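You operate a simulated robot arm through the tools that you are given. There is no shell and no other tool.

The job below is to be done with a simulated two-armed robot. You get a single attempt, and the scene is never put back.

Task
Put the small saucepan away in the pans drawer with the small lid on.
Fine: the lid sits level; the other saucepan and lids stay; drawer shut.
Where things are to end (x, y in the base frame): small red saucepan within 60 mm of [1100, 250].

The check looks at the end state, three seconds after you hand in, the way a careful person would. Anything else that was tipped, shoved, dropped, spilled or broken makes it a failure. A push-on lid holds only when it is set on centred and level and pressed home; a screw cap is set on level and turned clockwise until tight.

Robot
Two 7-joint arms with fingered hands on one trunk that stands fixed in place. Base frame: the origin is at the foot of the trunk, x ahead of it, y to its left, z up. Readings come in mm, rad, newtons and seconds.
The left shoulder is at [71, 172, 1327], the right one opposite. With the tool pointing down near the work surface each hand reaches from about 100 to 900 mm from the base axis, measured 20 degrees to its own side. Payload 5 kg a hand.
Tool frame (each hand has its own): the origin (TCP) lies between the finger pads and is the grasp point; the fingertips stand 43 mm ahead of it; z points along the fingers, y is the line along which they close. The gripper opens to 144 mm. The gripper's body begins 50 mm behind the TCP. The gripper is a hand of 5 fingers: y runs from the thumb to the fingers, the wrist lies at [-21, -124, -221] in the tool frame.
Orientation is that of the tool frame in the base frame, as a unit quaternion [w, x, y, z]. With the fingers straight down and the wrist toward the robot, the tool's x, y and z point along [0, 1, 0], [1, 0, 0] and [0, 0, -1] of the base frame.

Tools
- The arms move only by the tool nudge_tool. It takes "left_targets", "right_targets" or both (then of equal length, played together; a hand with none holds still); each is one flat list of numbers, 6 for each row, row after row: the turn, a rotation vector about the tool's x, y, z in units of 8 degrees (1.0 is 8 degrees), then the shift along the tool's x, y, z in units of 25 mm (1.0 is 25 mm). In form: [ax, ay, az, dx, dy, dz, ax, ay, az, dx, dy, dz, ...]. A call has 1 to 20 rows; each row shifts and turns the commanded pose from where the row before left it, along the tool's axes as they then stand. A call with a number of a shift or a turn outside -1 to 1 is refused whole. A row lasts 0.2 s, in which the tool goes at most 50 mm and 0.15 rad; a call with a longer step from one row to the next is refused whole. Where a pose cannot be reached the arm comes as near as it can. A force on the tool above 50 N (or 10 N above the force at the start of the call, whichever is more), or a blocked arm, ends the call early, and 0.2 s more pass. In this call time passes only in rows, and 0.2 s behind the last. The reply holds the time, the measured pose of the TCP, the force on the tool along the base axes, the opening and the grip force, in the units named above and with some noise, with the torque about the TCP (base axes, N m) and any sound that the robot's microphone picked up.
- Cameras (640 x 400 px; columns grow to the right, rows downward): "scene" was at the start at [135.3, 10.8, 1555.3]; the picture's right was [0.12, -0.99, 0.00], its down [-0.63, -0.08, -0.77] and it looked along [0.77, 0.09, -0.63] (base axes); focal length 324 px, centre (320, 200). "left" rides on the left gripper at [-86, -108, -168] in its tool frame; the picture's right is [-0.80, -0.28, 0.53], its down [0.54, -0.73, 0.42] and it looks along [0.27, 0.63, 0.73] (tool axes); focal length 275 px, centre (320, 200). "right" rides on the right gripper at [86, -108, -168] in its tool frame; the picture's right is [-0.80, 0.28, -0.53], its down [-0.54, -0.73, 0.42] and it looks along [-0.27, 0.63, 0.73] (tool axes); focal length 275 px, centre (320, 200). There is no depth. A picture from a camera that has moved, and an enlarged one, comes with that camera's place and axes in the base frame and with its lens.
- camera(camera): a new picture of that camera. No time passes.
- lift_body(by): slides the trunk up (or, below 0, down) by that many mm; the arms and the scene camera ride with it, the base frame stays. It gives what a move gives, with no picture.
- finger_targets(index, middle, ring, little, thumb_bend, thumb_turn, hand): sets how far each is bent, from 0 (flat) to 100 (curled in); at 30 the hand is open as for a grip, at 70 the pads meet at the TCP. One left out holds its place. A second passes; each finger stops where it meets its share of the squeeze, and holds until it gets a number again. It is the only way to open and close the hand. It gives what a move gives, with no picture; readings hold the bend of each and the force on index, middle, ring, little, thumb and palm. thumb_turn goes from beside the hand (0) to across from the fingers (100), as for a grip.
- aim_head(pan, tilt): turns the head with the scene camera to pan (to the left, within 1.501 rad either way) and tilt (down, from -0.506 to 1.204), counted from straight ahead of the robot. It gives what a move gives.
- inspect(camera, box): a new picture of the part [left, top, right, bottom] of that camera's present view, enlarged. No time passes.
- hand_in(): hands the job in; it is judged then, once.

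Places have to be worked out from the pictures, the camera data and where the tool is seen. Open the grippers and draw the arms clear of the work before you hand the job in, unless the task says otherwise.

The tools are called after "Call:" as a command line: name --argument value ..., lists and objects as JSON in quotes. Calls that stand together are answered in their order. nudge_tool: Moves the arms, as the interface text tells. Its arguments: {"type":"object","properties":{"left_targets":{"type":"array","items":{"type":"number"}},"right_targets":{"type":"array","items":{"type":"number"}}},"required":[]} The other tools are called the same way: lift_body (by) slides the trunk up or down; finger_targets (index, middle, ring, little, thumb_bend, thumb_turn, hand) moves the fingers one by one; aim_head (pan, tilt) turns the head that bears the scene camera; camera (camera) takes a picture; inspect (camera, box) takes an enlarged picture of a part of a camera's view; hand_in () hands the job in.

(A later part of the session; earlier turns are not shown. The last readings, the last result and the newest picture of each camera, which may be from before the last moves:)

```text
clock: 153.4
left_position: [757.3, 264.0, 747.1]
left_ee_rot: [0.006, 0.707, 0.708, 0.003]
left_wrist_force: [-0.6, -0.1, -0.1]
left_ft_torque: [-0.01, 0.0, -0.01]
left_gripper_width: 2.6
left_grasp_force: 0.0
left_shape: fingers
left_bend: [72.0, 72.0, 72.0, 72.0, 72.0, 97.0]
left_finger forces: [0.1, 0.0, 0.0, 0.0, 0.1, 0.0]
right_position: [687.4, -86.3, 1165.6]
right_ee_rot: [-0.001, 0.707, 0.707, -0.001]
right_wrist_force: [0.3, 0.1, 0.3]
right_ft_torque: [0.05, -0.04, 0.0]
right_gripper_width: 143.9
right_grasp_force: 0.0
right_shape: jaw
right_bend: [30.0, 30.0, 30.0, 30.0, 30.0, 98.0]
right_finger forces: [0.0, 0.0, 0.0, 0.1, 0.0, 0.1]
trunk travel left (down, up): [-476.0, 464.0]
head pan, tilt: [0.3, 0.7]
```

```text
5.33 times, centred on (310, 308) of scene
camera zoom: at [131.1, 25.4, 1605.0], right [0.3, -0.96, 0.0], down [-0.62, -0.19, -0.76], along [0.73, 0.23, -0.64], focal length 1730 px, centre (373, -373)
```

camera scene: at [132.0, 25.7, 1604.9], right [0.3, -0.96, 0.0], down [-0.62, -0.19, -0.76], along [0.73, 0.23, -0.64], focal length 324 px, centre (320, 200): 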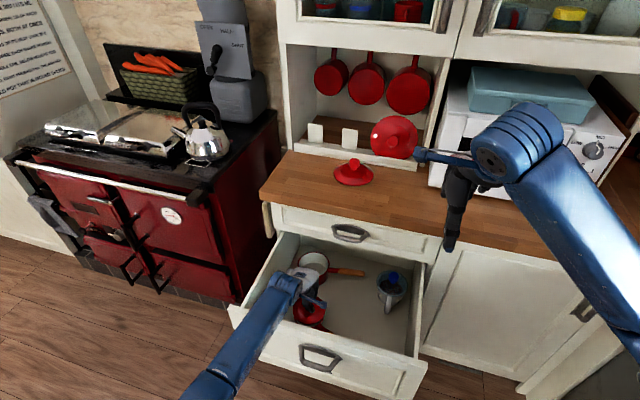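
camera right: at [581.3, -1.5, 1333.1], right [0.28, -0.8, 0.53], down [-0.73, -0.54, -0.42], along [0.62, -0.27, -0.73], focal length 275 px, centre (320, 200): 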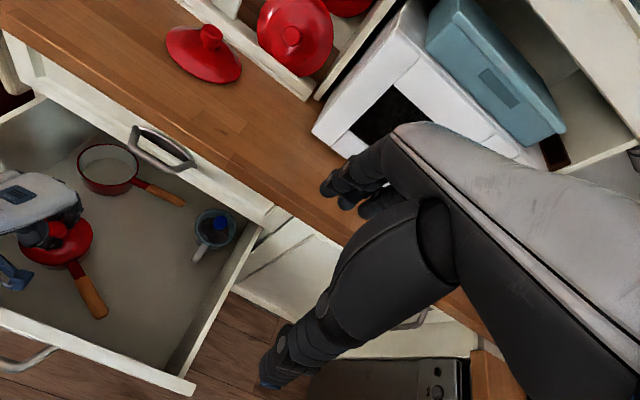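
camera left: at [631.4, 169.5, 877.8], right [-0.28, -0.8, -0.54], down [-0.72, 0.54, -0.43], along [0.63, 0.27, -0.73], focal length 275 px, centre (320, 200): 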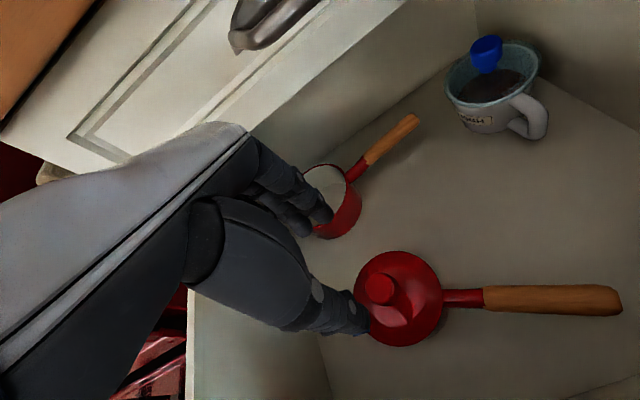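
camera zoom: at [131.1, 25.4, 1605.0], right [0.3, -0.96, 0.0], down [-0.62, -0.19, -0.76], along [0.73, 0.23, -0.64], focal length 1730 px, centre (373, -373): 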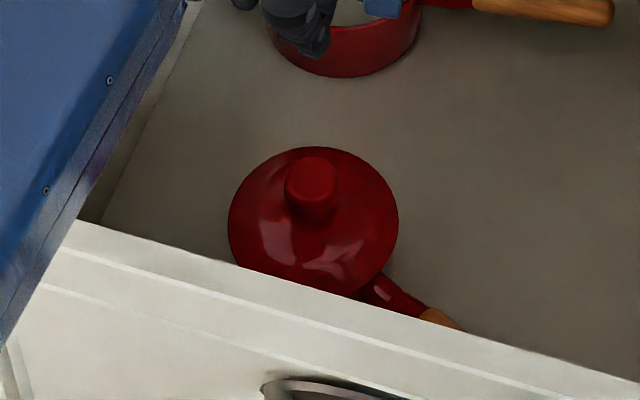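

The lid looks well seated from above. To be certain it is level and not perched on the rim, I want a low side view. First I move the left hand up and away to the left.

Call:
nudge_tool --left_targets '[0, 0, 0, 0, 0, -1, 0, 0, 0, 0, 0, -1, 0, 0, 0, 0, 0, -1, 0, 0, 0, 0, 0, -1, 0, 0, 0, 0, 0, -1, 0, 0, 0, 0, 0, -1, 0, 0, 0, 0, 0, -1, 0, 0, 0, 0, 0, -1, 0, 0, 0, 0, 0, -1, 0, 0, 0, 0, 0, -1, 0, 0, 0, 0.7, -0.6, 0, 0, 0, 0, 0.7, -0.6, 0, 0, 0, 0, 0.7, -0.6, 0, 0, 0, 0, 0.7, -0.6, 0, 0, 0, 0, 0.7, -0.6, 0]'

Call:
finger_targets --hand "right" --index 70 --middle 70 --ring 70 --little 70 --thumb_bend 70

Call:
camera --camera "scene"

Call:
inspect --camera "scene" --box '[270, 270, 350, 345]'

```text
clock: 156.6
left_position: [676.8, 352.7, 993.4]
left_ee_rot: [0.007, 0.707, 0.707, 0.004]
left_wrist_force: [0.3, -0.7, 0.1]
left_ft_torque: [-0.04, -0.01, 0.03]
left_gripper_width: 2.4
left_grasp_force: 0.1
left_shape: fingers
left_bend: [72.0, 72.0, 72.0, 72.0, 72.0, 97.0]
left_finger forces: [0.0, 0.1, 0.0, 0.1, 0.0, 0.0]
right_position: [686.6, -85.6, 1165.9]
right_ee_rot: [-0.001, 0.707, 0.707, 0.0]
right_wrist_force: [-0.7, -0.3, 0.7]
right_ft_torque: [0.0, -0.01, 0.0]
right_gripper_width: 143.9
right_grasp_force: 0.0
right_shape: jaw
right_bend: [30.0, 30.0, 30.0, 30.0, 30.0, 98.0]
right_finger forces: [0.0, 0.0, 0.1, 0.0, 0.0, 0.0]
trunk travel left (down, up): [-476.0, 464.0]
head pan, tilt: [0.3, 0.7]
```

```text
clock: 157.6
left_position: [677.3, 352.3, 994.6]
left_ee_rot: [0.006, 0.706, 0.708, 0.004]
left_wrist_force: [-0.9, 0.4, 0.7]
left_ft_torque: [-0.01, 0.03, -0.01]
left_gripper_width: 2.3
left_grasp_force: 0.0
left_shape: fingers
left_bend: [72.0, 72.0, 72.0, 72.0, 72.0, 97.0]
left_finger forces: [0.0, 0.0, 0.0, 0.0, 0.0, 0.0]
right_position: [688.7, -86.7, 1166.0]
right_ee_rot: [0.0, 0.707, 0.707, -0.001]
right_wrist_force: [0.5, 0.5, -0.2]
right_ft_torque: [-0.03, 0.0, 0.03]
right_gripper_width: 8.4
right_grasp_force: 0.0
right_shape: fingers
right_bend: [70.0, 70.0, 70.0, 70.0, 70.0, 98.0]
right_finger forces: [0.0, 0.1, 0.1, 0.0, 0.0, 0.1]
trunk travel left (down, up): [-476.0, 464.0]
head pan, tilt: [0.3, 0.7]
```

```text
taken
camera scene: at [131.3, 25.8, 1605.0], right [0.3, -0.96, 0.0], down [-0.62, -0.19, -0.76], along [0.73, 0.23, -0.64], focal length 324 px, centre (320, 200)
```

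scene: 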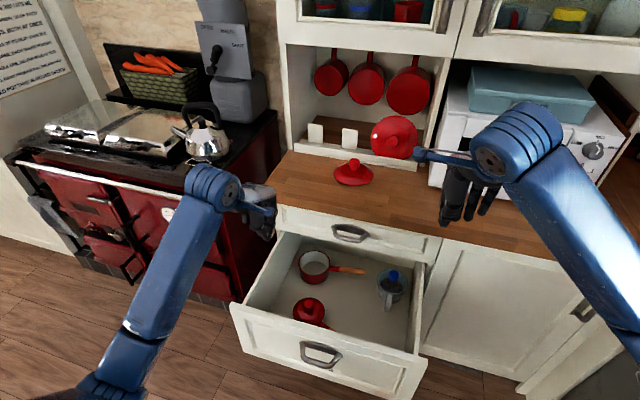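

```text
5.33 times, centred on (310, 308) of scene
camera zoom: at [131.3, 25.8, 1605.0], right [0.3, -0.96, 0.0], down [-0.62, -0.19, -0.76], along [0.73, 0.23, -0.64], focal length 1730 px, centre (373, -373)
```

zoom: 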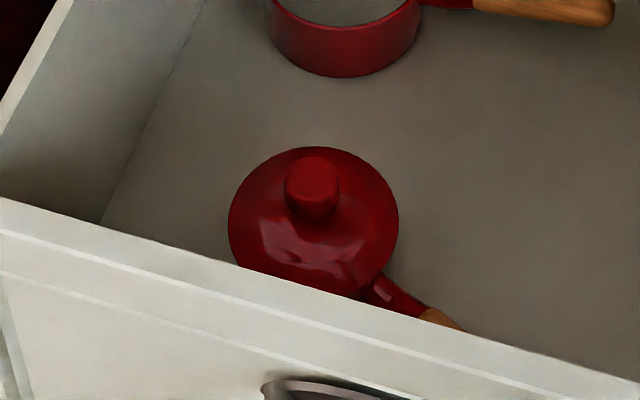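

The pan with its lid stands in the drawer beside the other pan. I turn the right hand so its camera looks left across the drawer.

Call:
nudge_tool --right_targets '[0, 0, -0.94, 0, 0, 0, 0, 0, -0.94, 0, 0, 0, 0, 0, -0.94, 0, 0, 0, 0, 0, -0.94, 0, 0, 0, 0, 0, -0.94, 0, 0, 0, 0, 0, -0.94, 0, 0, 0, 0, 0, -0.94, 0, 0, 0, 0, 0, -0.94, 0, 0, 0, 0, 0, -0.94, 0, 0, 0, 0, 0, -0.94, 0, 0, 0, 0, 0, -0.94, 0, 0, 0, 0, 0, -0.94, 0, 0, 0]'

Call:
camera --camera "right"

Call:
camera --camera "scene"

```text
clock: 160.2
left_position: [678.3, 352.3, 992.8]
left_ee_rot: [0.006, 0.706, 0.708, 0.004]
left_wrist_force: [0.0, 0.3, -0.2]
left_ft_torque: [0.01, -0.03, 0.0]
left_gripper_width: 2.4
left_grasp_force: 0.2
left_shape: fingers
left_bend: [72.0, 72.0, 72.0, 72.0, 72.0, 97.0]
left_finger forces: [0.0, 0.0, 0.1, 0.1, 0.1, 0.0]
right_position: [690.0, -85.5, 1165.5]
right_ee_rot: [-0.001, -0.004, 1.0, 0.001]
right_wrist_force: [0.0, -0.6, 0.1]
right_ft_torque: [-0.01, -0.01, 0.0]
right_gripper_width: 8.0
right_grasp_force: 0.1
right_shape: fingers
right_bend: [70.0, 70.0, 70.0, 70.0, 70.0, 98.0]
right_finger forces: [0.1, 0.0, 0.1, 0.0, 0.0, 0.0]
trunk travel left (down, up): [-476.0, 464.0]
head pan, tilt: [0.3, 0.7]
```

```text
taken
camera right: at [604.5, -195.6, 1333.5], right [0.8, 0.29, 0.53], down [0.55, -0.72, -0.42], along [0.26, 0.63, -0.73], focal length 275 px, centre (320, 200)
```

right: 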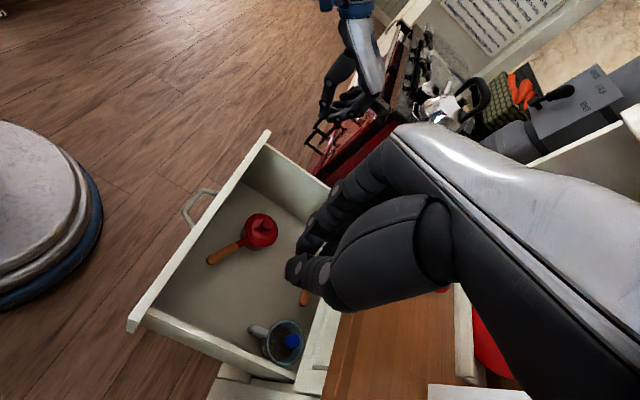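

```text
taken
camera scene: at [132.0, 25.9, 1604.9], right [0.3, -0.96, 0.0], down [-0.62, -0.19, -0.76], along [0.73, 0.23, -0.64], focal length 324 px, centre (320, 200)
```

scene: 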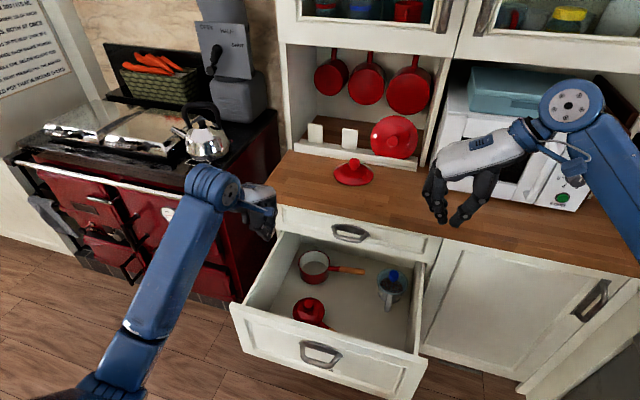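

The right camera already sees the lidded pan from the right side. I lower the right hand so it looks across at a shallower angle, staying above the drawer's side wall.

Call:
nudge_tool --right_targets '[0, 0, 0, 0, 0, 1, 0, 0, 0, 0, 0, 1, 0, 0, 0, 0, 0, 1, 0, 0, 0, 0, 0, 1, 0, 0, 0, 0, 0, 1, 0, 0, 0, 0, 0, 1, 0, 0, 0, 0, 0, 1, 0, 0, 0, 0, 0, 1, 0, 0, 0, 0, 0, 1, 0, 0, 0, 0, 0, 1, 0, 0, 0, 0, 0, 1, 0, 0, 0, 0, 0, 1, 0, 0, 0, 0, 0, 1, 0, 0, 0, 0, 0, 1, 0, 0, 0, 0, 0, 1, 0, 0, 0, 0, 0, 1]'

Call:
camera --camera "right"

Call:
camera --camera "scene"

```text
clock: 163.6
left_position: [677.2, 351.8, 993.7]
left_ee_rot: [0.006, 0.707, 0.708, 0.003]
left_wrist_force: [0.4, 0.0, -0.2]
left_ft_torque: [-0.01, -0.02, -0.03]
left_gripper_width: 2.6
left_grasp_force: 0.1
left_shape: fingers
left_bend: [72.0, 72.0, 72.0, 72.0, 72.0, 97.0]
left_finger forces: [0.1, 0.0, 0.0, 0.0, 0.0, 0.1]
right_position: [686.6, -85.7, 765.7]
right_ee_rot: [-0.001, -0.003, 1.0, 0.0]
right_wrist_force: [0.2, 0.5, -0.3]
right_ft_torque: [0.02, 0.01, 0.01]
right_gripper_width: 8.2
right_grasp_force: 0.1
right_shape: fingers
right_bend: [70.0, 70.0, 70.0, 70.0, 70.0, 98.0]
right_finger forces: [0.0, 0.0, 0.0, 0.0, 0.1, 0.0]
trunk travel left (down, up): [-476.0, 464.0]
head pan, tilt: [0.3, 0.7]
```

```text
taken
camera right: at [601.7, -195.4, 934.0], right [0.8, 0.29, 0.53], down [0.55, -0.72, -0.42], along [0.26, 0.63, -0.73], focal length 275 px, centre (320, 200)
```

right: 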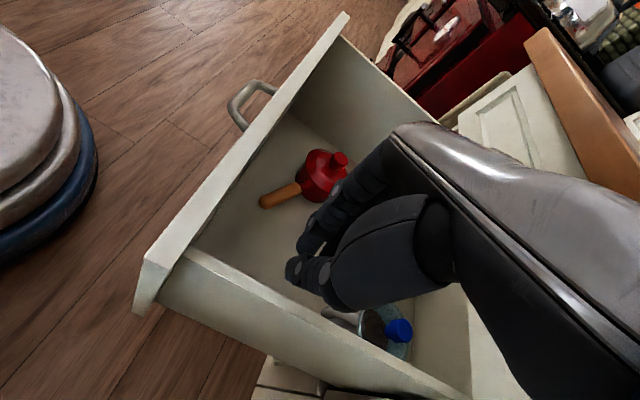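

```text
taken
camera scene: at [131.8, 25.6, 1605.0], right [0.3, -0.96, 0.0], down [-0.62, -0.19, -0.76], along [0.73, 0.23, -0.64], focal length 324 px, centre (320, 200)
```

scene: 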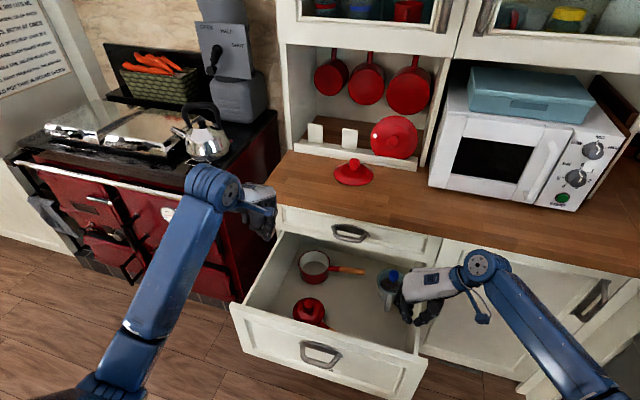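

Now there is a good side view. I zoom in on the lidded pan.

Call:
inspect --camera "right" --box '[250, 130, 362, 220]'

Call:
inspect --camera "right" --box '[285, 140, 365, 205]'

```text
4.44 times, centred on (306, 175) of right
camera zoom: at [601.7, -195.4, 934.0], right [0.8, 0.29, 0.53], down [0.55, -0.72, -0.42], along [0.26, 0.63, -0.73], focal length 1224 px, centre (382, 311)
```

zoom: 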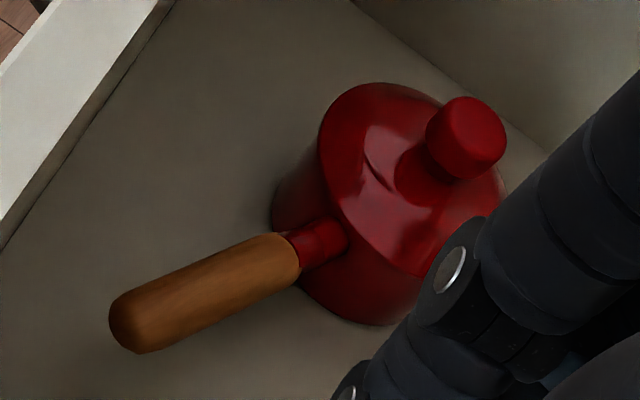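

```text
6.15 times, centred on (325, 172) of right
camera zoom: at [601.7, -195.4, 934.0], right [0.8, 0.29, 0.53], down [0.55, -0.72, -0.42], along [0.26, 0.63, -0.73], focal length 1694 px, centre (289, 369)
```

zoom: 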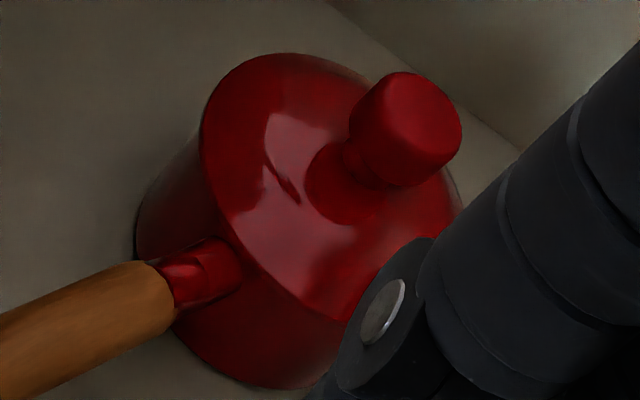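

The side view shows the lid flush and parallel on the pan, with no gap. Now I close the drawer: I lift the right hand out, move it in front of the drawer and lower it beside the handle to push.

Call:
nudge_tool --right_targets '[0, 0, 0, 0, 0, -1, 0, 0, 0, 0, 0, -1, 0, 0, 0, 0, 0, -1, 0, 0, 0, 0, 0, -1, 0, 0, 0, 0, 0, -1, 0, 0, 0, 0.9, 0.4, 0, 0, 0, 0, 0.9, 0.4, 0, 0, 0, 0, 0.9, 0.4, 0, 0, 0, 0, 0.9, 0.4, 0, 0, 0, 0, 0.9, 0.4, 0, 0, 0, 0, 0.9, 0.4, 0, 0, 0, 0, 0.9, 0.4, 0, 0, 0, 0, 0.9, 0.4, 0, 0, 0, 0, 0.9, 0.4, 0, 0, 0, 0, 0.5, 0.2, 0]'

Call:
camera --camera "scene"

Call:
camera --camera "right"

```text
clock: 166.8
left_position: [677.6, 351.6, 993.5]
left_ee_rot: [0.006, 0.707, 0.708, 0.004]
left_wrist_force: [-0.1, 0.2, -0.1]
left_ft_torque: [-0.01, -0.02, 0.0]
left_gripper_width: 2.5
left_grasp_force: 0.1
left_shape: fingers
left_bend: [72.0, 72.0, 72.0, 72.0, 72.0, 97.0]
left_finger forces: [0.0, 0.0, 0.0, 0.1, 0.1, 0.0]
right_position: [472.2, 7.4, 890.6]
right_ee_rot: [-0.001, -0.003, 1.0, 0.0]
right_wrist_force: [-0.2, 1.0, -0.2]
right_ft_torque: [-0.01, 0.0, 0.02]
right_gripper_width: 8.1
right_grasp_force: 0.0
right_shape: fingers
right_bend: [70.0, 70.0, 70.0, 70.0, 70.0, 98.0]
right_finger forces: [0.0, 0.1, 0.0, 0.0, 0.0, 0.0]
trunk travel left (down, up): [-476.0, 464.0]
head pan, tilt: [0.3, 0.7]
```

```text
taken
camera scene: at [131.3, 25.7, 1605.0], right [0.3, -0.96, 0.0], down [-0.62, -0.19, -0.76], along [0.73, 0.23, -0.64], focal length 324 px, centre (320, 200)
```

scene: 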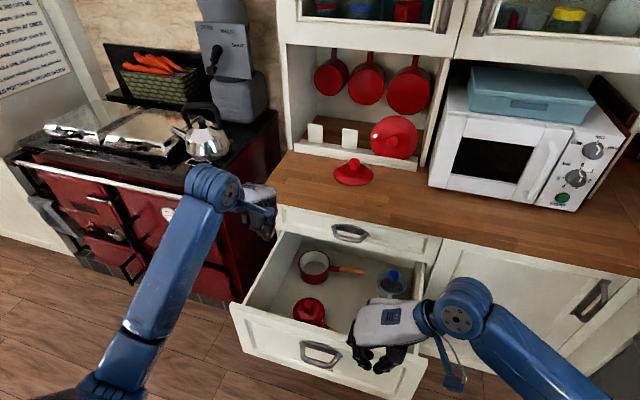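

```text
taken
camera right: at [386.2, -102.6, 1058.3], right [0.8, 0.29, 0.53], down [0.55, -0.72, -0.42], along [0.26, 0.63, -0.73], focal length 275 px, centre (320, 200)
```

right: 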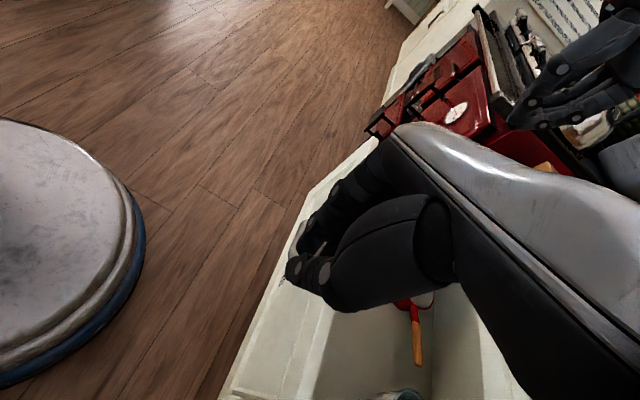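

The right hand is in front of the drawer, just right of its handle. I lower it to push height.

Call:
nudge_tool --right_targets '[0, 0, 0, 0, 0, 0.95, 0, 0, 0, 0, 0, 0.95, 0, 0, 0, 0, 0, 0.95, 0, 0, 0, 0, 0, 0.95, 0, 0, 0, 0, 0, 0.95, 0, 0, 0, 0, 0, 0.95, 0, 0, 0, 0, 0, 0.95, 0, 0, 0, 0, 0, 0.95, 0, 0, 0, 0, 0, 0.95, 0, 0, 0, 0, 0, 0.95]'

Call:
camera --camera "scene"

Call:
camera --camera "right"

```text
clock: 169.0
left_position: [678.0, 352.7, 993.3]
left_ee_rot: [0.006, 0.706, 0.708, 0.003]
left_wrist_force: [-0.4, 0.9, 0.4]
left_ft_torque: [-0.06, -0.04, 0.03]
left_gripper_width: 2.4
left_grasp_force: 0.2
left_shape: fingers
left_bend: [72.0, 72.0, 72.0, 72.0, 72.0, 97.0]
left_finger forces: [0.0, 0.1, 0.1, 0.0, 0.0, 0.0]
right_position: [473.3, 8.6, 653.7]
right_ee_rot: [-0.001, -0.002, 1.0, 0.0]
right_wrist_force: [1.0, 0.1, 0.5]
right_ft_torque: [0.03, -0.01, -0.01]
right_gripper_width: 8.0
right_grasp_force: 0.1
right_shape: fingers
right_bend: [70.0, 70.0, 70.0, 70.0, 70.0, 98.0]
right_finger forces: [0.1, 0.0, 0.0, 0.1, 0.1, 0.0]
trunk travel left (down, up): [-476.0, 464.0]
head pan, tilt: [0.3, 0.7]
```

```text
taken
camera scene: at [131.7, 25.7, 1605.0], right [0.3, -0.96, 0.0], down [-0.62, -0.19, -0.76], along [0.73, 0.23, -0.64], focal length 324 px, centre (320, 200)
```

scene: 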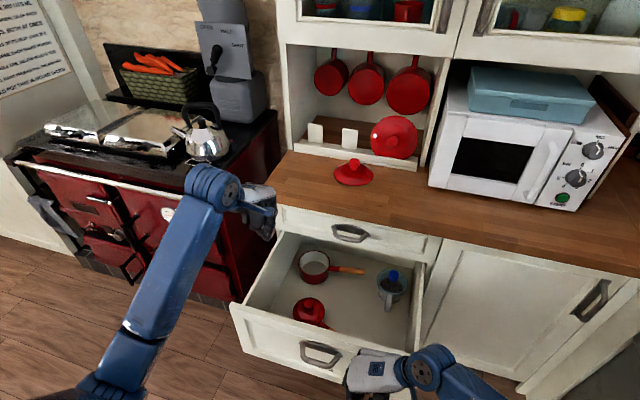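

```text
taken
camera right: at [387.8, -101.5, 821.8], right [0.8, 0.29, 0.53], down [0.55, -0.72, -0.42], along [0.26, 0.63, -0.73], focal length 275 px, centre (320, 200)
```

right: 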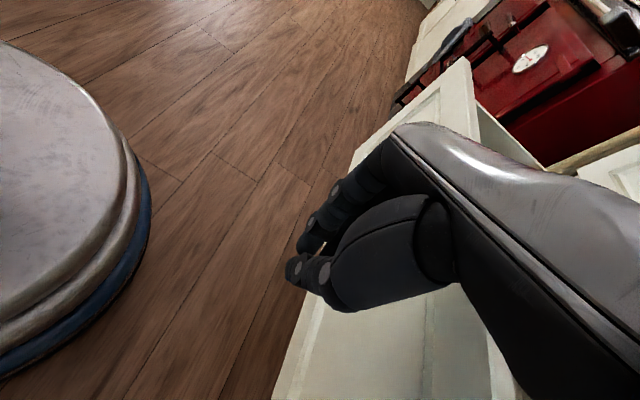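

In position in front of the panel. I push forward gently; first to contact.

Call:
nudge_tool --right_targets '[0, 0, 0, -0.4, 0, 0, 0, 0, 0, -0.4, 0, 0, 0, 0, 0, -0.4, 0, 0, 0, 0, 0, -0.4, 0, 0, 0, 0, 0, -0.4, 0, 0, 0, 0, 0, -0.4, 0, 0, 0, 0, 0, -0.4, 0, 0, 0, 0, 0, -0.4, 0, 0]'

Call:
camera --camera "scene"

```text
clock: 170.8
left_position: [678.4, 353.2, 993.8]
left_ee_rot: [0.007, 0.706, 0.708, 0.004]
left_wrist_force: [0.4, -0.1, 0.1]
left_ft_torque: [0.02, 0.0, 0.0]
left_gripper_width: 2.4
left_grasp_force: 0.0
left_shape: fingers
left_bend: [72.0, 72.0, 72.0, 72.0, 72.0, 97.0]
left_finger forces: [0.1, 0.0, 0.1, 0.1, 0.0, 0.1]
right_position: [552.5, 6.8, 655.1]
right_ee_rot: [-0.001, -0.003, 1.0, 0.0]
right_wrist_force: [-0.5, -0.7, -0.3]
right_ft_torque: [-0.01, 0.01, -0.04]
right_gripper_width: 7.9
right_grasp_force: 0.0
right_shape: fingers
right_bend: [70.0, 70.0, 70.0, 70.0, 70.0, 98.0]
right_finger forces: [0.0, 0.1, 0.0, 0.0, 0.0, 0.1]
trunk travel left (down, up): [-476.0, 464.0]
head pan, tilt: [0.3, 0.7]
```

```text
taken
camera scene: at [131.8, 25.8, 1604.9], right [0.3, -0.96, 0.0], down [-0.62, -0.19, -0.76], along [0.73, 0.23, -0.64], focal length 324 px, centre (320, 200)
```

scene: 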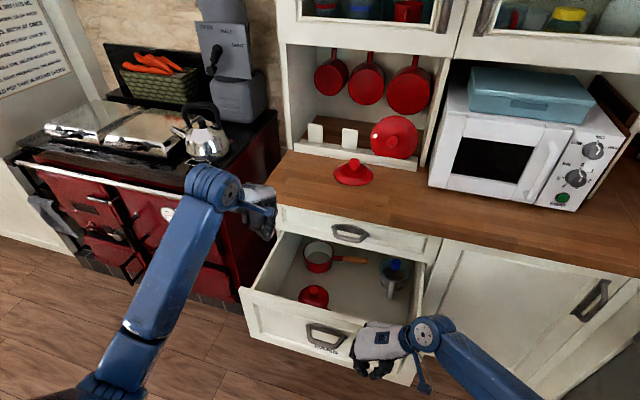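

The drawer slides easily with almost no force. I keep pushing slowly.

Call:
nudge_tool --right_targets '[0, 0, 0, -0.48, 0, 0, 0, 0, 0, -0.48, 0, 0, 0, 0, 0, -0.48, 0, 0, 0, 0, 0, -0.48, 0, 0, 0, 0, 0, -0.48, 0, 0, 0, 0, 0, -0.48, 0, 0, 0, 0, 0, -0.48, 0, 0, 0, 0, 0, -0.48, 0, 0, 0, 0, 0, -0.48, 0, 0, 0, 0, 0, -0.48, 0, 0]'

Call:
camera --camera "scene"

Call:
inspect --camera "scene" --box '[260, 220, 420, 350]'

```text
clock: 173.0
left_position: [679.3, 353.0, 993.7]
left_ee_rot: [0.006, 0.707, 0.708, 0.004]
left_wrist_force: [-0.8, 0.5, -1.1]
left_ft_torque: [-0.04, 0.0, -0.02]
left_gripper_width: 2.7
left_grasp_force: 0.0
left_shape: fingers
left_bend: [72.0, 72.0, 72.0, 72.0, 72.0, 97.0]
left_finger forces: [0.0, 0.0, 0.0, 0.0, 0.1, 0.1]
right_position: [671.7, 8.2, 654.0]
right_ee_rot: [-0.001, -0.002, 1.0, 0.0]
right_wrist_force: [0.5, -0.1, 0.3]
right_ft_torque: [0.0, 0.02, 0.02]
right_gripper_width: 7.7
right_grasp_force: 0.1
right_shape: fingers
right_bend: [70.0, 70.0, 70.0, 70.0, 70.0, 98.0]
right_finger forces: [0.0, 0.0, 0.0, 0.0, 0.0, 0.0]
trunk travel left (down, up): [-476.0, 464.0]
head pan, tilt: [0.3, 0.7]
```

```text
taken
camera scene: at [131.8, 25.9, 1604.9], right [0.3, -0.96, 0.0], down [-0.62, -0.19, -0.76], along [0.73, 0.23, -0.64], focal length 324 px, centre (320, 200)
```

scene: 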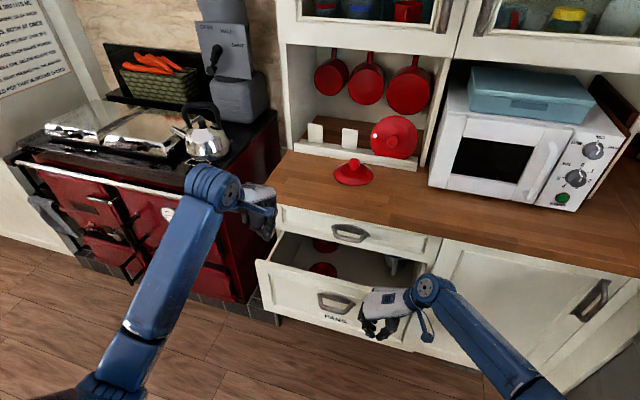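

```text
3.08 times, centred on (340, 285) of scene
camera zoom: at [131.8, 25.9, 1604.9], right [0.3, -0.96, 0.0], down [-0.62, -0.19, -0.76], along [0.73, 0.23, -0.64], focal length 998 px, centre (258, -62)
```

zoom: 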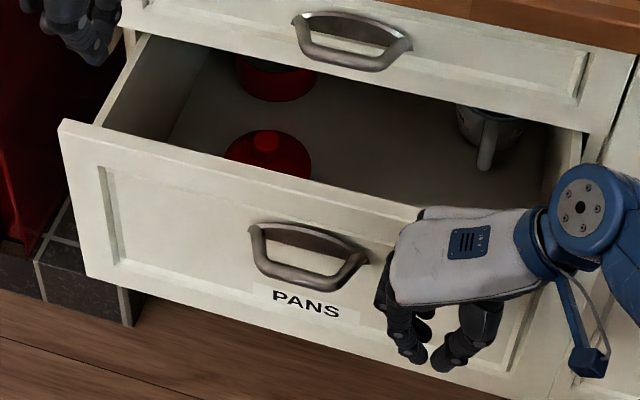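

All contents ride along steadily. I push another 110 mm.

Call:
nudge_tool --right_targets '[0, 0, 0, -0.48, 0, 0, 0, 0, 0, -0.48, 0, 0, 0, 0, 0, -0.48, 0, 0, 0, 0, 0, -0.48, 0, 0, 0, 0, 0, -0.48, 0, 0, 0, 0, 0, -0.48, 0, 0, 0, 0, 0, -0.48, 0, 0, 0, 0, 0, -0.48, 0, 0, 0, 0, 0, -0.48, 0, 0]'

Call:
camera --camera "scene"

Call:
inspect --camera "scene" --box '[260, 200, 460, 350]'

```text
clock: 175.0
left_position: [678.1, 352.8, 992.5]
left_ee_rot: [0.007, 0.707, 0.707, 0.003]
left_wrist_force: [0.2, 0.4, 0.7]
left_ft_torque: [-0.02, 0.04, 0.03]
left_gripper_width: 2.8
left_grasp_force: 0.1
left_shape: fingers
left_bend: [72.0, 72.0, 72.0, 72.0, 72.0, 97.0]
left_finger forces: [0.1, 0.0, 0.0, 0.0, 0.0, 0.0]
right_position: [781.2, 9.1, 650.6]
right_ee_rot: [0.0, -0.001, 1.0, 0.0]
right_wrist_force: [0.4, -0.1, 0.0]
right_ft_torque: [0.0, -0.01, -0.05]
right_gripper_width: 7.9
right_grasp_force: 0.1
right_shape: fingers
right_bend: [70.0, 70.0, 70.0, 70.0, 70.0, 98.0]
right_finger forces: [0.0, 0.0, 0.0, 0.0, 0.0, 0.1]
trunk travel left (down, up): [-476.0, 464.0]
head pan, tilt: [0.3, 0.7]
```

```text
taken
camera scene: at [132.1, 26.9, 1604.8], right [0.3, -0.96, 0.0], down [-0.62, -0.19, -0.76], along [0.73, 0.23, -0.64], focal length 324 px, centre (320, 200)
```

scene: 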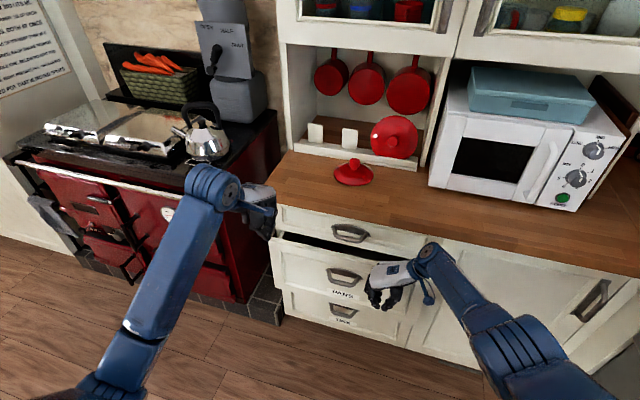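

```text
2.67 times, centred on (360, 275) of scene
camera zoom: at [132.1, 26.9, 1604.8], right [0.3, -0.96, 0.0], down [-0.62, -0.19, -0.76], along [0.73, 0.23, -0.64], focal length 865 px, centre (213, 0)
```

zoom: 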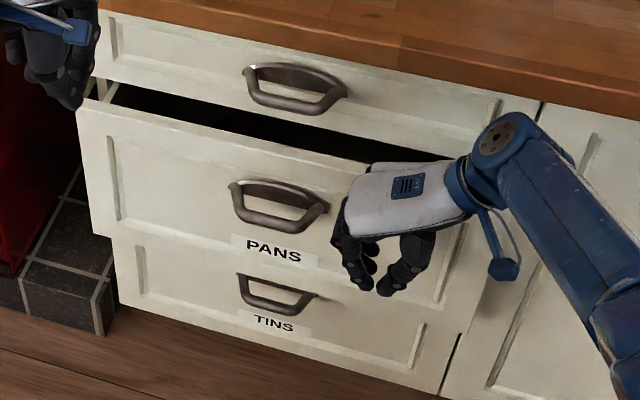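

The drawer has about 95 mm to go. For the final push I want fingertips leading rather than the whole hand, so the right hand backs off and clears, and I'll use the left hand pointing forward.

Call:
nudge_tool --right_targets '[0, 0, 0, 0.8, 0, 0, 0, 0, 0, 0.8, 0, 0, 0, 0, 0, 0.8, 0, 0, 0, 0, 0, 0.8, 0, 0, 0, 0, 0, 0.5, 0, -1, 0, 0, 0, 0.5, 0, -1, 0, 0, 0, 0.5, 0, -1, 0, 0, 0, 0, -0.8, -1, 0, 0, 0, 0, -0.8, -1, 0, 0, 0, 0, -0.8, -1, 0, 0, 0, 0, -0.8, -1, 0, 0, 0, 0, -0.8, -1, 0, 0, 0, 0, -0.8, -1, 0, 0, 0, 0, -0.8, -1, 0, 0, 0, 0, -0.8, -1, 0, 0, 0, 0, -0.8, -1, 0, 0, 0, 0, -0.8, -1]'

Call:
camera --camera "scene"

```text
clock: 178.6
left_position: [676.7, 351.1, 994.4]
left_ee_rot: [0.006, 0.706, 0.708, 0.004]
left_wrist_force: [0.5, 0.7, 0.8]
left_ft_torque: [0.02, -0.03, -0.03]
left_gripper_width: 2.7
left_grasp_force: 0.0
left_shape: fingers
left_bend: [72.0, 72.0, 72.0, 72.0, 72.0, 97.0]
left_finger forces: [0.1, 0.0, 0.1, 0.1, 0.0, 0.0]
right_position: [663.0, -192.5, 977.6]
right_ee_rot: [-0.001, -0.003, 1.0, 0.001]
right_wrist_force: [-0.8, 0.4, -0.4]
right_ft_torque: [0.03, -0.03, -0.03]
right_gripper_width: 8.0
right_grasp_force: 0.1
right_shape: fingers
right_bend: [70.0, 70.0, 70.0, 70.0, 70.0, 98.0]
right_finger forces: [0.0, 0.1, 0.0, 0.0, 0.1, 0.1]
trunk travel left (down, up): [-476.0, 464.0]
head pan, tilt: [0.3, 0.7]
```

```text
taken
camera scene: at [130.9, 24.9, 1605.0], right [0.3, -0.96, 0.0], down [-0.62, -0.19, -0.77], along [0.73, 0.23, -0.64], focal length 324 px, centre (320, 200)
```

scene: 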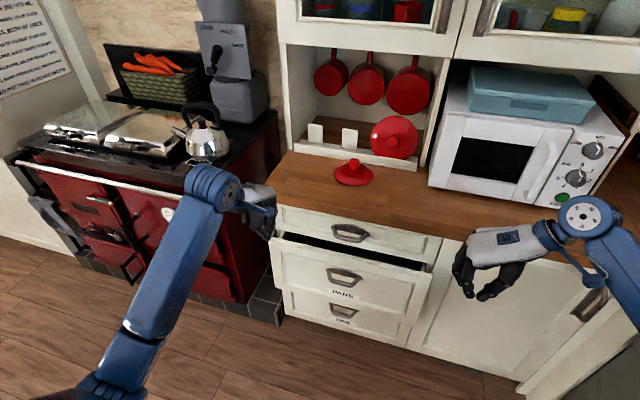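

The right hand is clear. I lower the trunk so the left arm can reach the drawer front comfortably.

Call:
lift_body --by -250

Call:
nudge_tool --left_targets '[-0.9, 0, 0, -0.4, 0, 0, -0.9, 0, 0, -0.4, 0, 0, -0.9, 0, 0, -0.4, 0, 0, -0.9, 0, 0, -0.4, 0, 0, -0.9, 0, 0, -0.4, 0, 0, -0.9, 0, 0, -0.4, 0, 0, -0.9, 0, 0, -0.4, 0, 0, -0.9, 0, 0, -0.4, 0, 0]'

Call:
camera --camera "scene"

Call:
camera --camera "left"

```text
clock: 181.2
left_position: [678.1, 352.5, 743.8]
left_ee_rot: [0.006, 0.706, 0.708, 0.004]
left_wrist_force: [0.9, 0.1, 0.6]
left_ft_torque: [-0.03, 0.01, -0.01]
left_gripper_width: 2.6
left_grasp_force: 0.1
left_shape: fingers
left_bend: [72.0, 72.0, 72.0, 72.0, 72.0, 97.0]
left_finger forces: [0.0, 0.1, 0.1, 0.0, 0.0, 0.1]
right_position: [664.6, -192.2, 727.9]
right_ee_rot: [-0.001, -0.003, 1.0, 0.0]
right_wrist_force: [-0.4, 0.0, 0.1]
right_ft_torque: [-0.01, -0.02, 0.0]
right_gripper_width: 7.7
right_grasp_force: 0.0
right_shape: fingers
right_bend: [70.0, 70.0, 70.0, 70.0, 70.0, 98.0]
right_finger forces: [0.0, 0.0, 0.0, 0.0, 0.0, 0.1]
trunk travel left (down, up): [-226.0, 714.0]
head pan, tilt: [0.3, 0.7]
```

```text
clock: 183.0
left_position: [675.6, 271.8, 744.1]
left_ee_rot: [0.346, 0.617, 0.618, 0.344]
left_wrist_force: [-0.8, -1.0, 0.7]
left_ft_torque: [-0.02, -0.01, 0.05]
left_gripper_width: 2.6
left_grasp_force: 0.1
left_shape: fingers
left_bend: [72.0, 72.0, 72.0, 72.0, 71.0, 97.0]
left_finger forces: [0.0, 0.0, 0.1, 0.1, 0.0, 0.0]
right_position: [664.0, -192.2, 727.3]
right_ee_rot: [0.0, -0.003, 1.0, -0.001]
right_wrist_force: [0.3, 0.4, 0.9]
right_ft_torque: [-0.01, 0.04, -0.03]
right_gripper_width: 8.1
right_grasp_force: 0.1
right_shape: fingers
right_bend: [70.0, 70.0, 70.0, 70.0, 70.0, 98.0]
right_finger forces: [0.1, 0.1, 0.1, 0.1, 0.0, 0.1]
trunk travel left (down, up): [-226.0, 714.0]
head pan, tilt: [0.3, 0.7]
```

```text
taken
camera scene: at [131.4, 25.2, 1355.0], right [0.3, -0.96, 0.0], down [-0.62, -0.19, -0.76], along [0.73, 0.23, -0.64], focal length 324 px, centre (320, 200)
```

scene: 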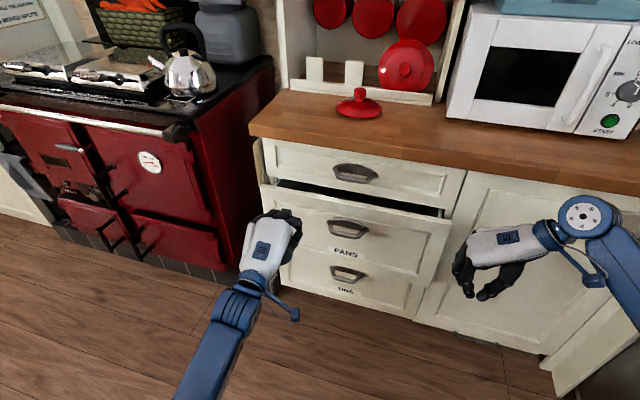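

```text
taken
camera left: at [477.6, 184.0, 739.9], right [0.31, -0.8, -0.52], down [-0.02, 0.54, -0.84], along [0.95, 0.27, 0.15], focal length 275 px, centre (320, 200)
```

left: 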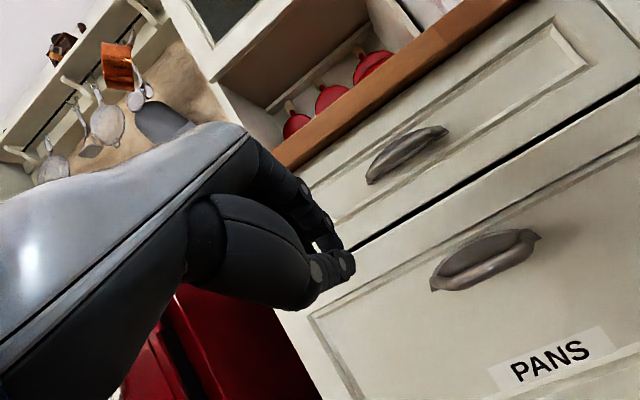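

The left hand now points forward. I lower it to face the drawer front left of the handle.

Call:
nudge_tool --left_targets '[0, 0, 0, 0, -0.489, 0.9, 0, 0, 0, 0, -0.489, 0.9, 0, 0, 0, 0, -0.489, 0.9, 0, 0, 0, 0, -0.489, 0.9, 0, 0, 0, 0, -0.489, 0.9, 0, 0, 0, 0, -0.489, 0.9, 0, 0, 0, 0, -0.489, 0.9]'

Call:
camera --camera "scene"

Call:
camera --camera "left"

```text
clock: 184.6
left_position: [766.9, 271.2, 586.1]
left_ee_rot: [0.345, 0.616, 0.619, 0.344]
left_wrist_force: [0.3, -0.3, -0.3]
left_ft_torque: [0.0, -0.03, 0.03]
left_gripper_width: 2.6
left_grasp_force: 0.1
left_shape: fingers
left_bend: [72.0, 72.0, 72.0, 72.0, 71.0, 97.0]
left_finger forces: [0.0, 0.1, 0.0, 0.0, 0.1, 0.0]
right_position: [664.9, -192.0, 727.5]
right_ee_rot: [-0.001, -0.003, 1.0, 0.0]
right_wrist_force: [-0.1, 0.3, 0.8]
right_ft_torque: [0.03, 0.0, 0.0]
right_gripper_width: 8.1
right_grasp_force: 0.0
right_shape: fingers
right_bend: [70.0, 70.0, 70.0, 70.0, 70.0, 98.0]
right_finger forces: [0.0, 0.0, 0.0, 0.0, 0.0, 0.0]
trunk travel left (down, up): [-226.0, 714.0]
head pan, tilt: [0.3, 0.7]
```

```text
taken
camera scene: at [132.0, 25.6, 1354.9], right [0.3, -0.96, 0.0], down [-0.62, -0.19, -0.76], along [0.73, 0.23, -0.64], focal length 324 px, centre (320, 200)
```

scene: 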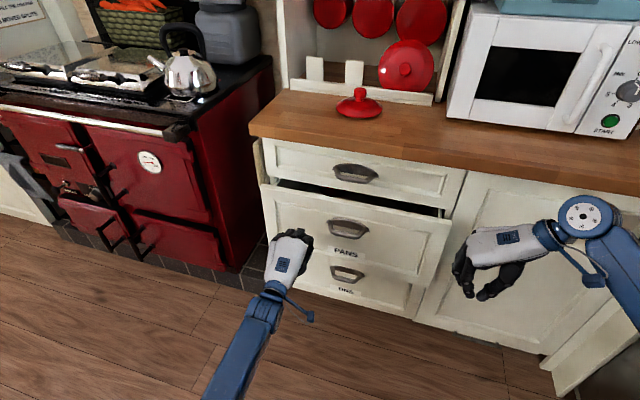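

```text
taken
camera left: at [567.8, 183.7, 583.8], right [0.31, -0.8, -0.52], down [-0.02, 0.54, -0.84], along [0.95, 0.27, 0.15], focal length 275 px, centre (320, 200)
```

left: 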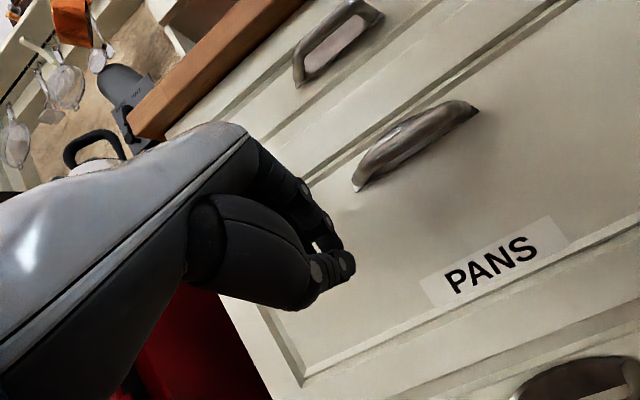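

In position. I push slowly forward.

Call:
nudge_tool --left_targets '[0, 0, 0, 0, 0.21, 0.341, 0, 0, 0, 0, 0.21, 0.341, 0, 0, 0, 0, 0.21, 0.341, 0, 0, 0, 0, 0.21, 0.341, 0, 0, 0, 0, 0.21, 0.341, 0, 0, 0, 0, 0.21, 0.341, 0, 0, 0, 0, 0.21, 0.341, 0, 0, 0, 0, 0.21, 0.341, 0, 0, 0, 0, 0.21, 0.341]'

Call:
inspect --camera "scene" --box '[240, 120, 480, 320]'

```text
clock: 186.6
left_position: [856.4, 271.3, 589.0]
left_ee_rot: [0.345, 0.615, 0.619, 0.344]
left_wrist_force: [0.6, -0.4, -0.3]
left_ft_torque: [-0.02, -0.05, 0.01]
left_gripper_width: 2.6
left_grasp_force: 0.2
left_shape: fingers
left_bend: [72.0, 72.0, 72.0, 72.0, 71.0, 97.0]
left_finger forces: [0.1, 0.0, 0.1, 0.1, 0.1, 0.0]
right_position: [663.6, -192.5, 726.3]
right_ee_rot: [0.0, -0.002, 1.0, 0.0]
right_wrist_force: [0.2, 0.6, -0.2]
right_ft_torque: [0.02, 0.01, 0.03]
right_gripper_width: 7.8
right_grasp_force: 0.1
right_shape: fingers
right_bend: [70.0, 70.0, 70.0, 70.0, 70.0, 98.0]
right_finger forces: [0.0, 0.0, 0.1, 0.0, 0.0, 0.0]
trunk travel left (down, up): [-226.0, 714.0]
head pan, tilt: [0.3, 0.7]
```

```text
2.00 times, centred on (360, 220) of scene
camera zoom: at [131.8, 25.4, 1354.9], right [0.3, -0.96, 0.0], down [-0.62, -0.19, -0.76], along [0.73, 0.23, -0.64], focal length 649 px, centre (240, 160)
```

zoom: 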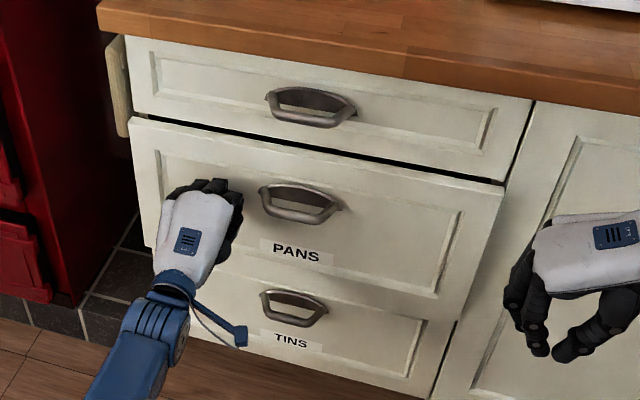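

Nearly closed. I continue with small steps until it meets its stop.

Call:
nudge_tool --left_targets '[0, 0, 0, 0, 0.16, 0.26, 0, 0, 0, 0, 0.16, 0.26, 0, 0, 0, 0, 0.16, 0.26, 0, 0, 0, 0, 0.1, 0.17, 0, 0, 0, 0, 0.1, 0.17, 0, 0, 0, 0, 0.1, 0.17]'

Call:
inspect --camera "scene" --box '[240, 120, 480, 320]'

```text
clock: 188.0
left_position: [892.8, 270.5, 592.2]
left_ee_rot: [0.347, 0.616, 0.617, 0.345]
left_wrist_force: [-40.2, -4.3, 14.2]
left_ft_torque: [-0.03, -0.29, -0.12]
left_gripper_width: 1.4
left_grasp_force: 23.8
left_shape: fingers
left_bend: [73.0, 73.0, 72.0, 72.0, 70.0, 97.0]
left_finger forces: [28.6, 19.7, 0.0, 0.0, 0.0, 0.1]
right_position: [662.2, -193.4, 729.1]
right_ee_rot: [0.001, -0.003, 1.0, 0.001]
right_wrist_force: [0.1, -0.3, 0.3]
right_ft_torque: [0.02, -0.02, 0.06]
right_gripper_width: 7.9
right_grasp_force: 0.0
right_shape: fingers
right_bend: [70.0, 70.0, 70.0, 70.0, 70.0, 98.0]
right_finger forces: [0.0, 0.0, 0.1, 0.0, 0.0, 0.0]
trunk travel left (down, up): [-226.0, 714.0]
head pan, tilt: [0.3, 0.7]
```

```text
2.00 times, centred on (360, 220) of scene
camera zoom: at [126.2, 24.8, 1355.7], right [0.3, -0.96, 0.0], down [-0.61, -0.19, -0.77], along [0.73, 0.23, -0.64], focal length 649 px, centre (240, 160)
```

zoom: 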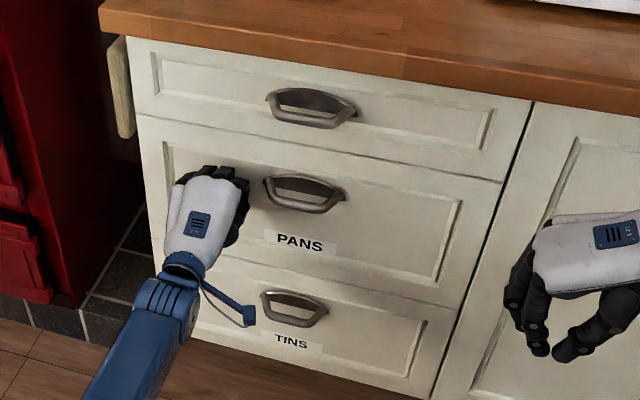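

The drawer is shut against its stop (40 N) and flush with the others. I draw the left hand back slowly so it doesn't pull anything.

Call:
nudge_tool --left_targets '[0, 0, 0, 0, -0.2, -0.34, 0, 0, 0, 0, -0.4, -0.68, 0, 0, 0, 0, -0.5, -0.85, 0, 0, 0, 0, -0.5, -0.85, 0, 0, 0, 0, -0.5, -0.85, 0, 0, 0, 0, -0.5, -0.85, 0, 0, 0, 0, -0.5, -0.85]'

Call:
inspect --camera "scene" --box '[240, 60, 480, 320]'

Call:
camera --camera "left"

```text
clock: 189.6
left_position: [741.9, 272.1, 591.6]
left_ee_rot: [0.345, 0.615, 0.619, 0.345]
left_wrist_force: [-0.5, -0.2, -0.2]
left_ft_torque: [-0.02, 0.0, 0.01]
left_gripper_width: 2.4
left_grasp_force: 0.0
left_shape: fingers
left_bend: [72.0, 72.0, 72.0, 72.0, 71.0, 97.0]
left_finger forces: [0.0, 0.0, 0.0, 0.0, 0.0, 0.1]
right_position: [664.0, -192.7, 728.2]
right_ee_rot: [-0.001, -0.003, 1.0, 0.001]
right_wrist_force: [-0.2, -0.4, 0.2]
right_ft_torque: [0.01, 0.0, 0.0]
right_gripper_width: 7.8
right_grasp_force: 0.0
right_shape: fingers
right_bend: [70.0, 70.0, 70.0, 70.0, 70.0, 98.0]
right_finger forces: [0.0, 0.0, 0.0, 0.0, 0.0, 0.1]
trunk travel left (down, up): [-226.0, 714.0]
head pan, tilt: [0.3, 0.7]
```

```text
1.54 times, centred on (360, 190) of scene
camera zoom: at [130.7, 25.6, 1355.1], right [0.3, -0.96, 0.0], down [-0.62, -0.19, -0.77], along [0.73, 0.23, -0.64], focal length 499 px, centre (258, 215)
```

zoom: 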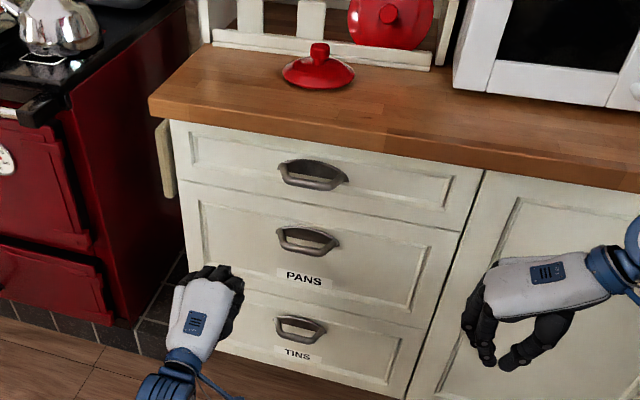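

```text
taken
camera left: at [543.6, 184.5, 589.7], right [0.31, -0.8, -0.52], down [-0.02, 0.54, -0.84], along [0.95, 0.27, 0.15], focal length 275 px, centre (320, 200)
```

left: 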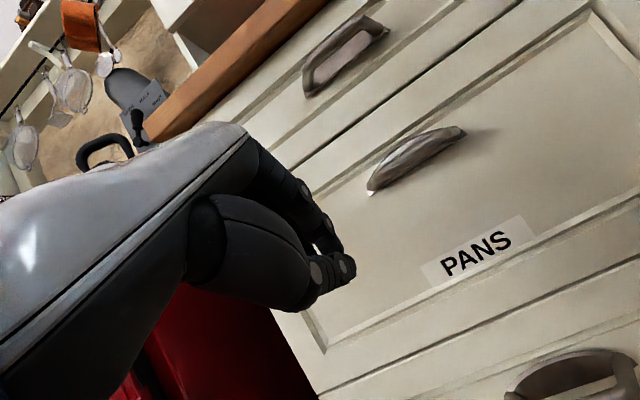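

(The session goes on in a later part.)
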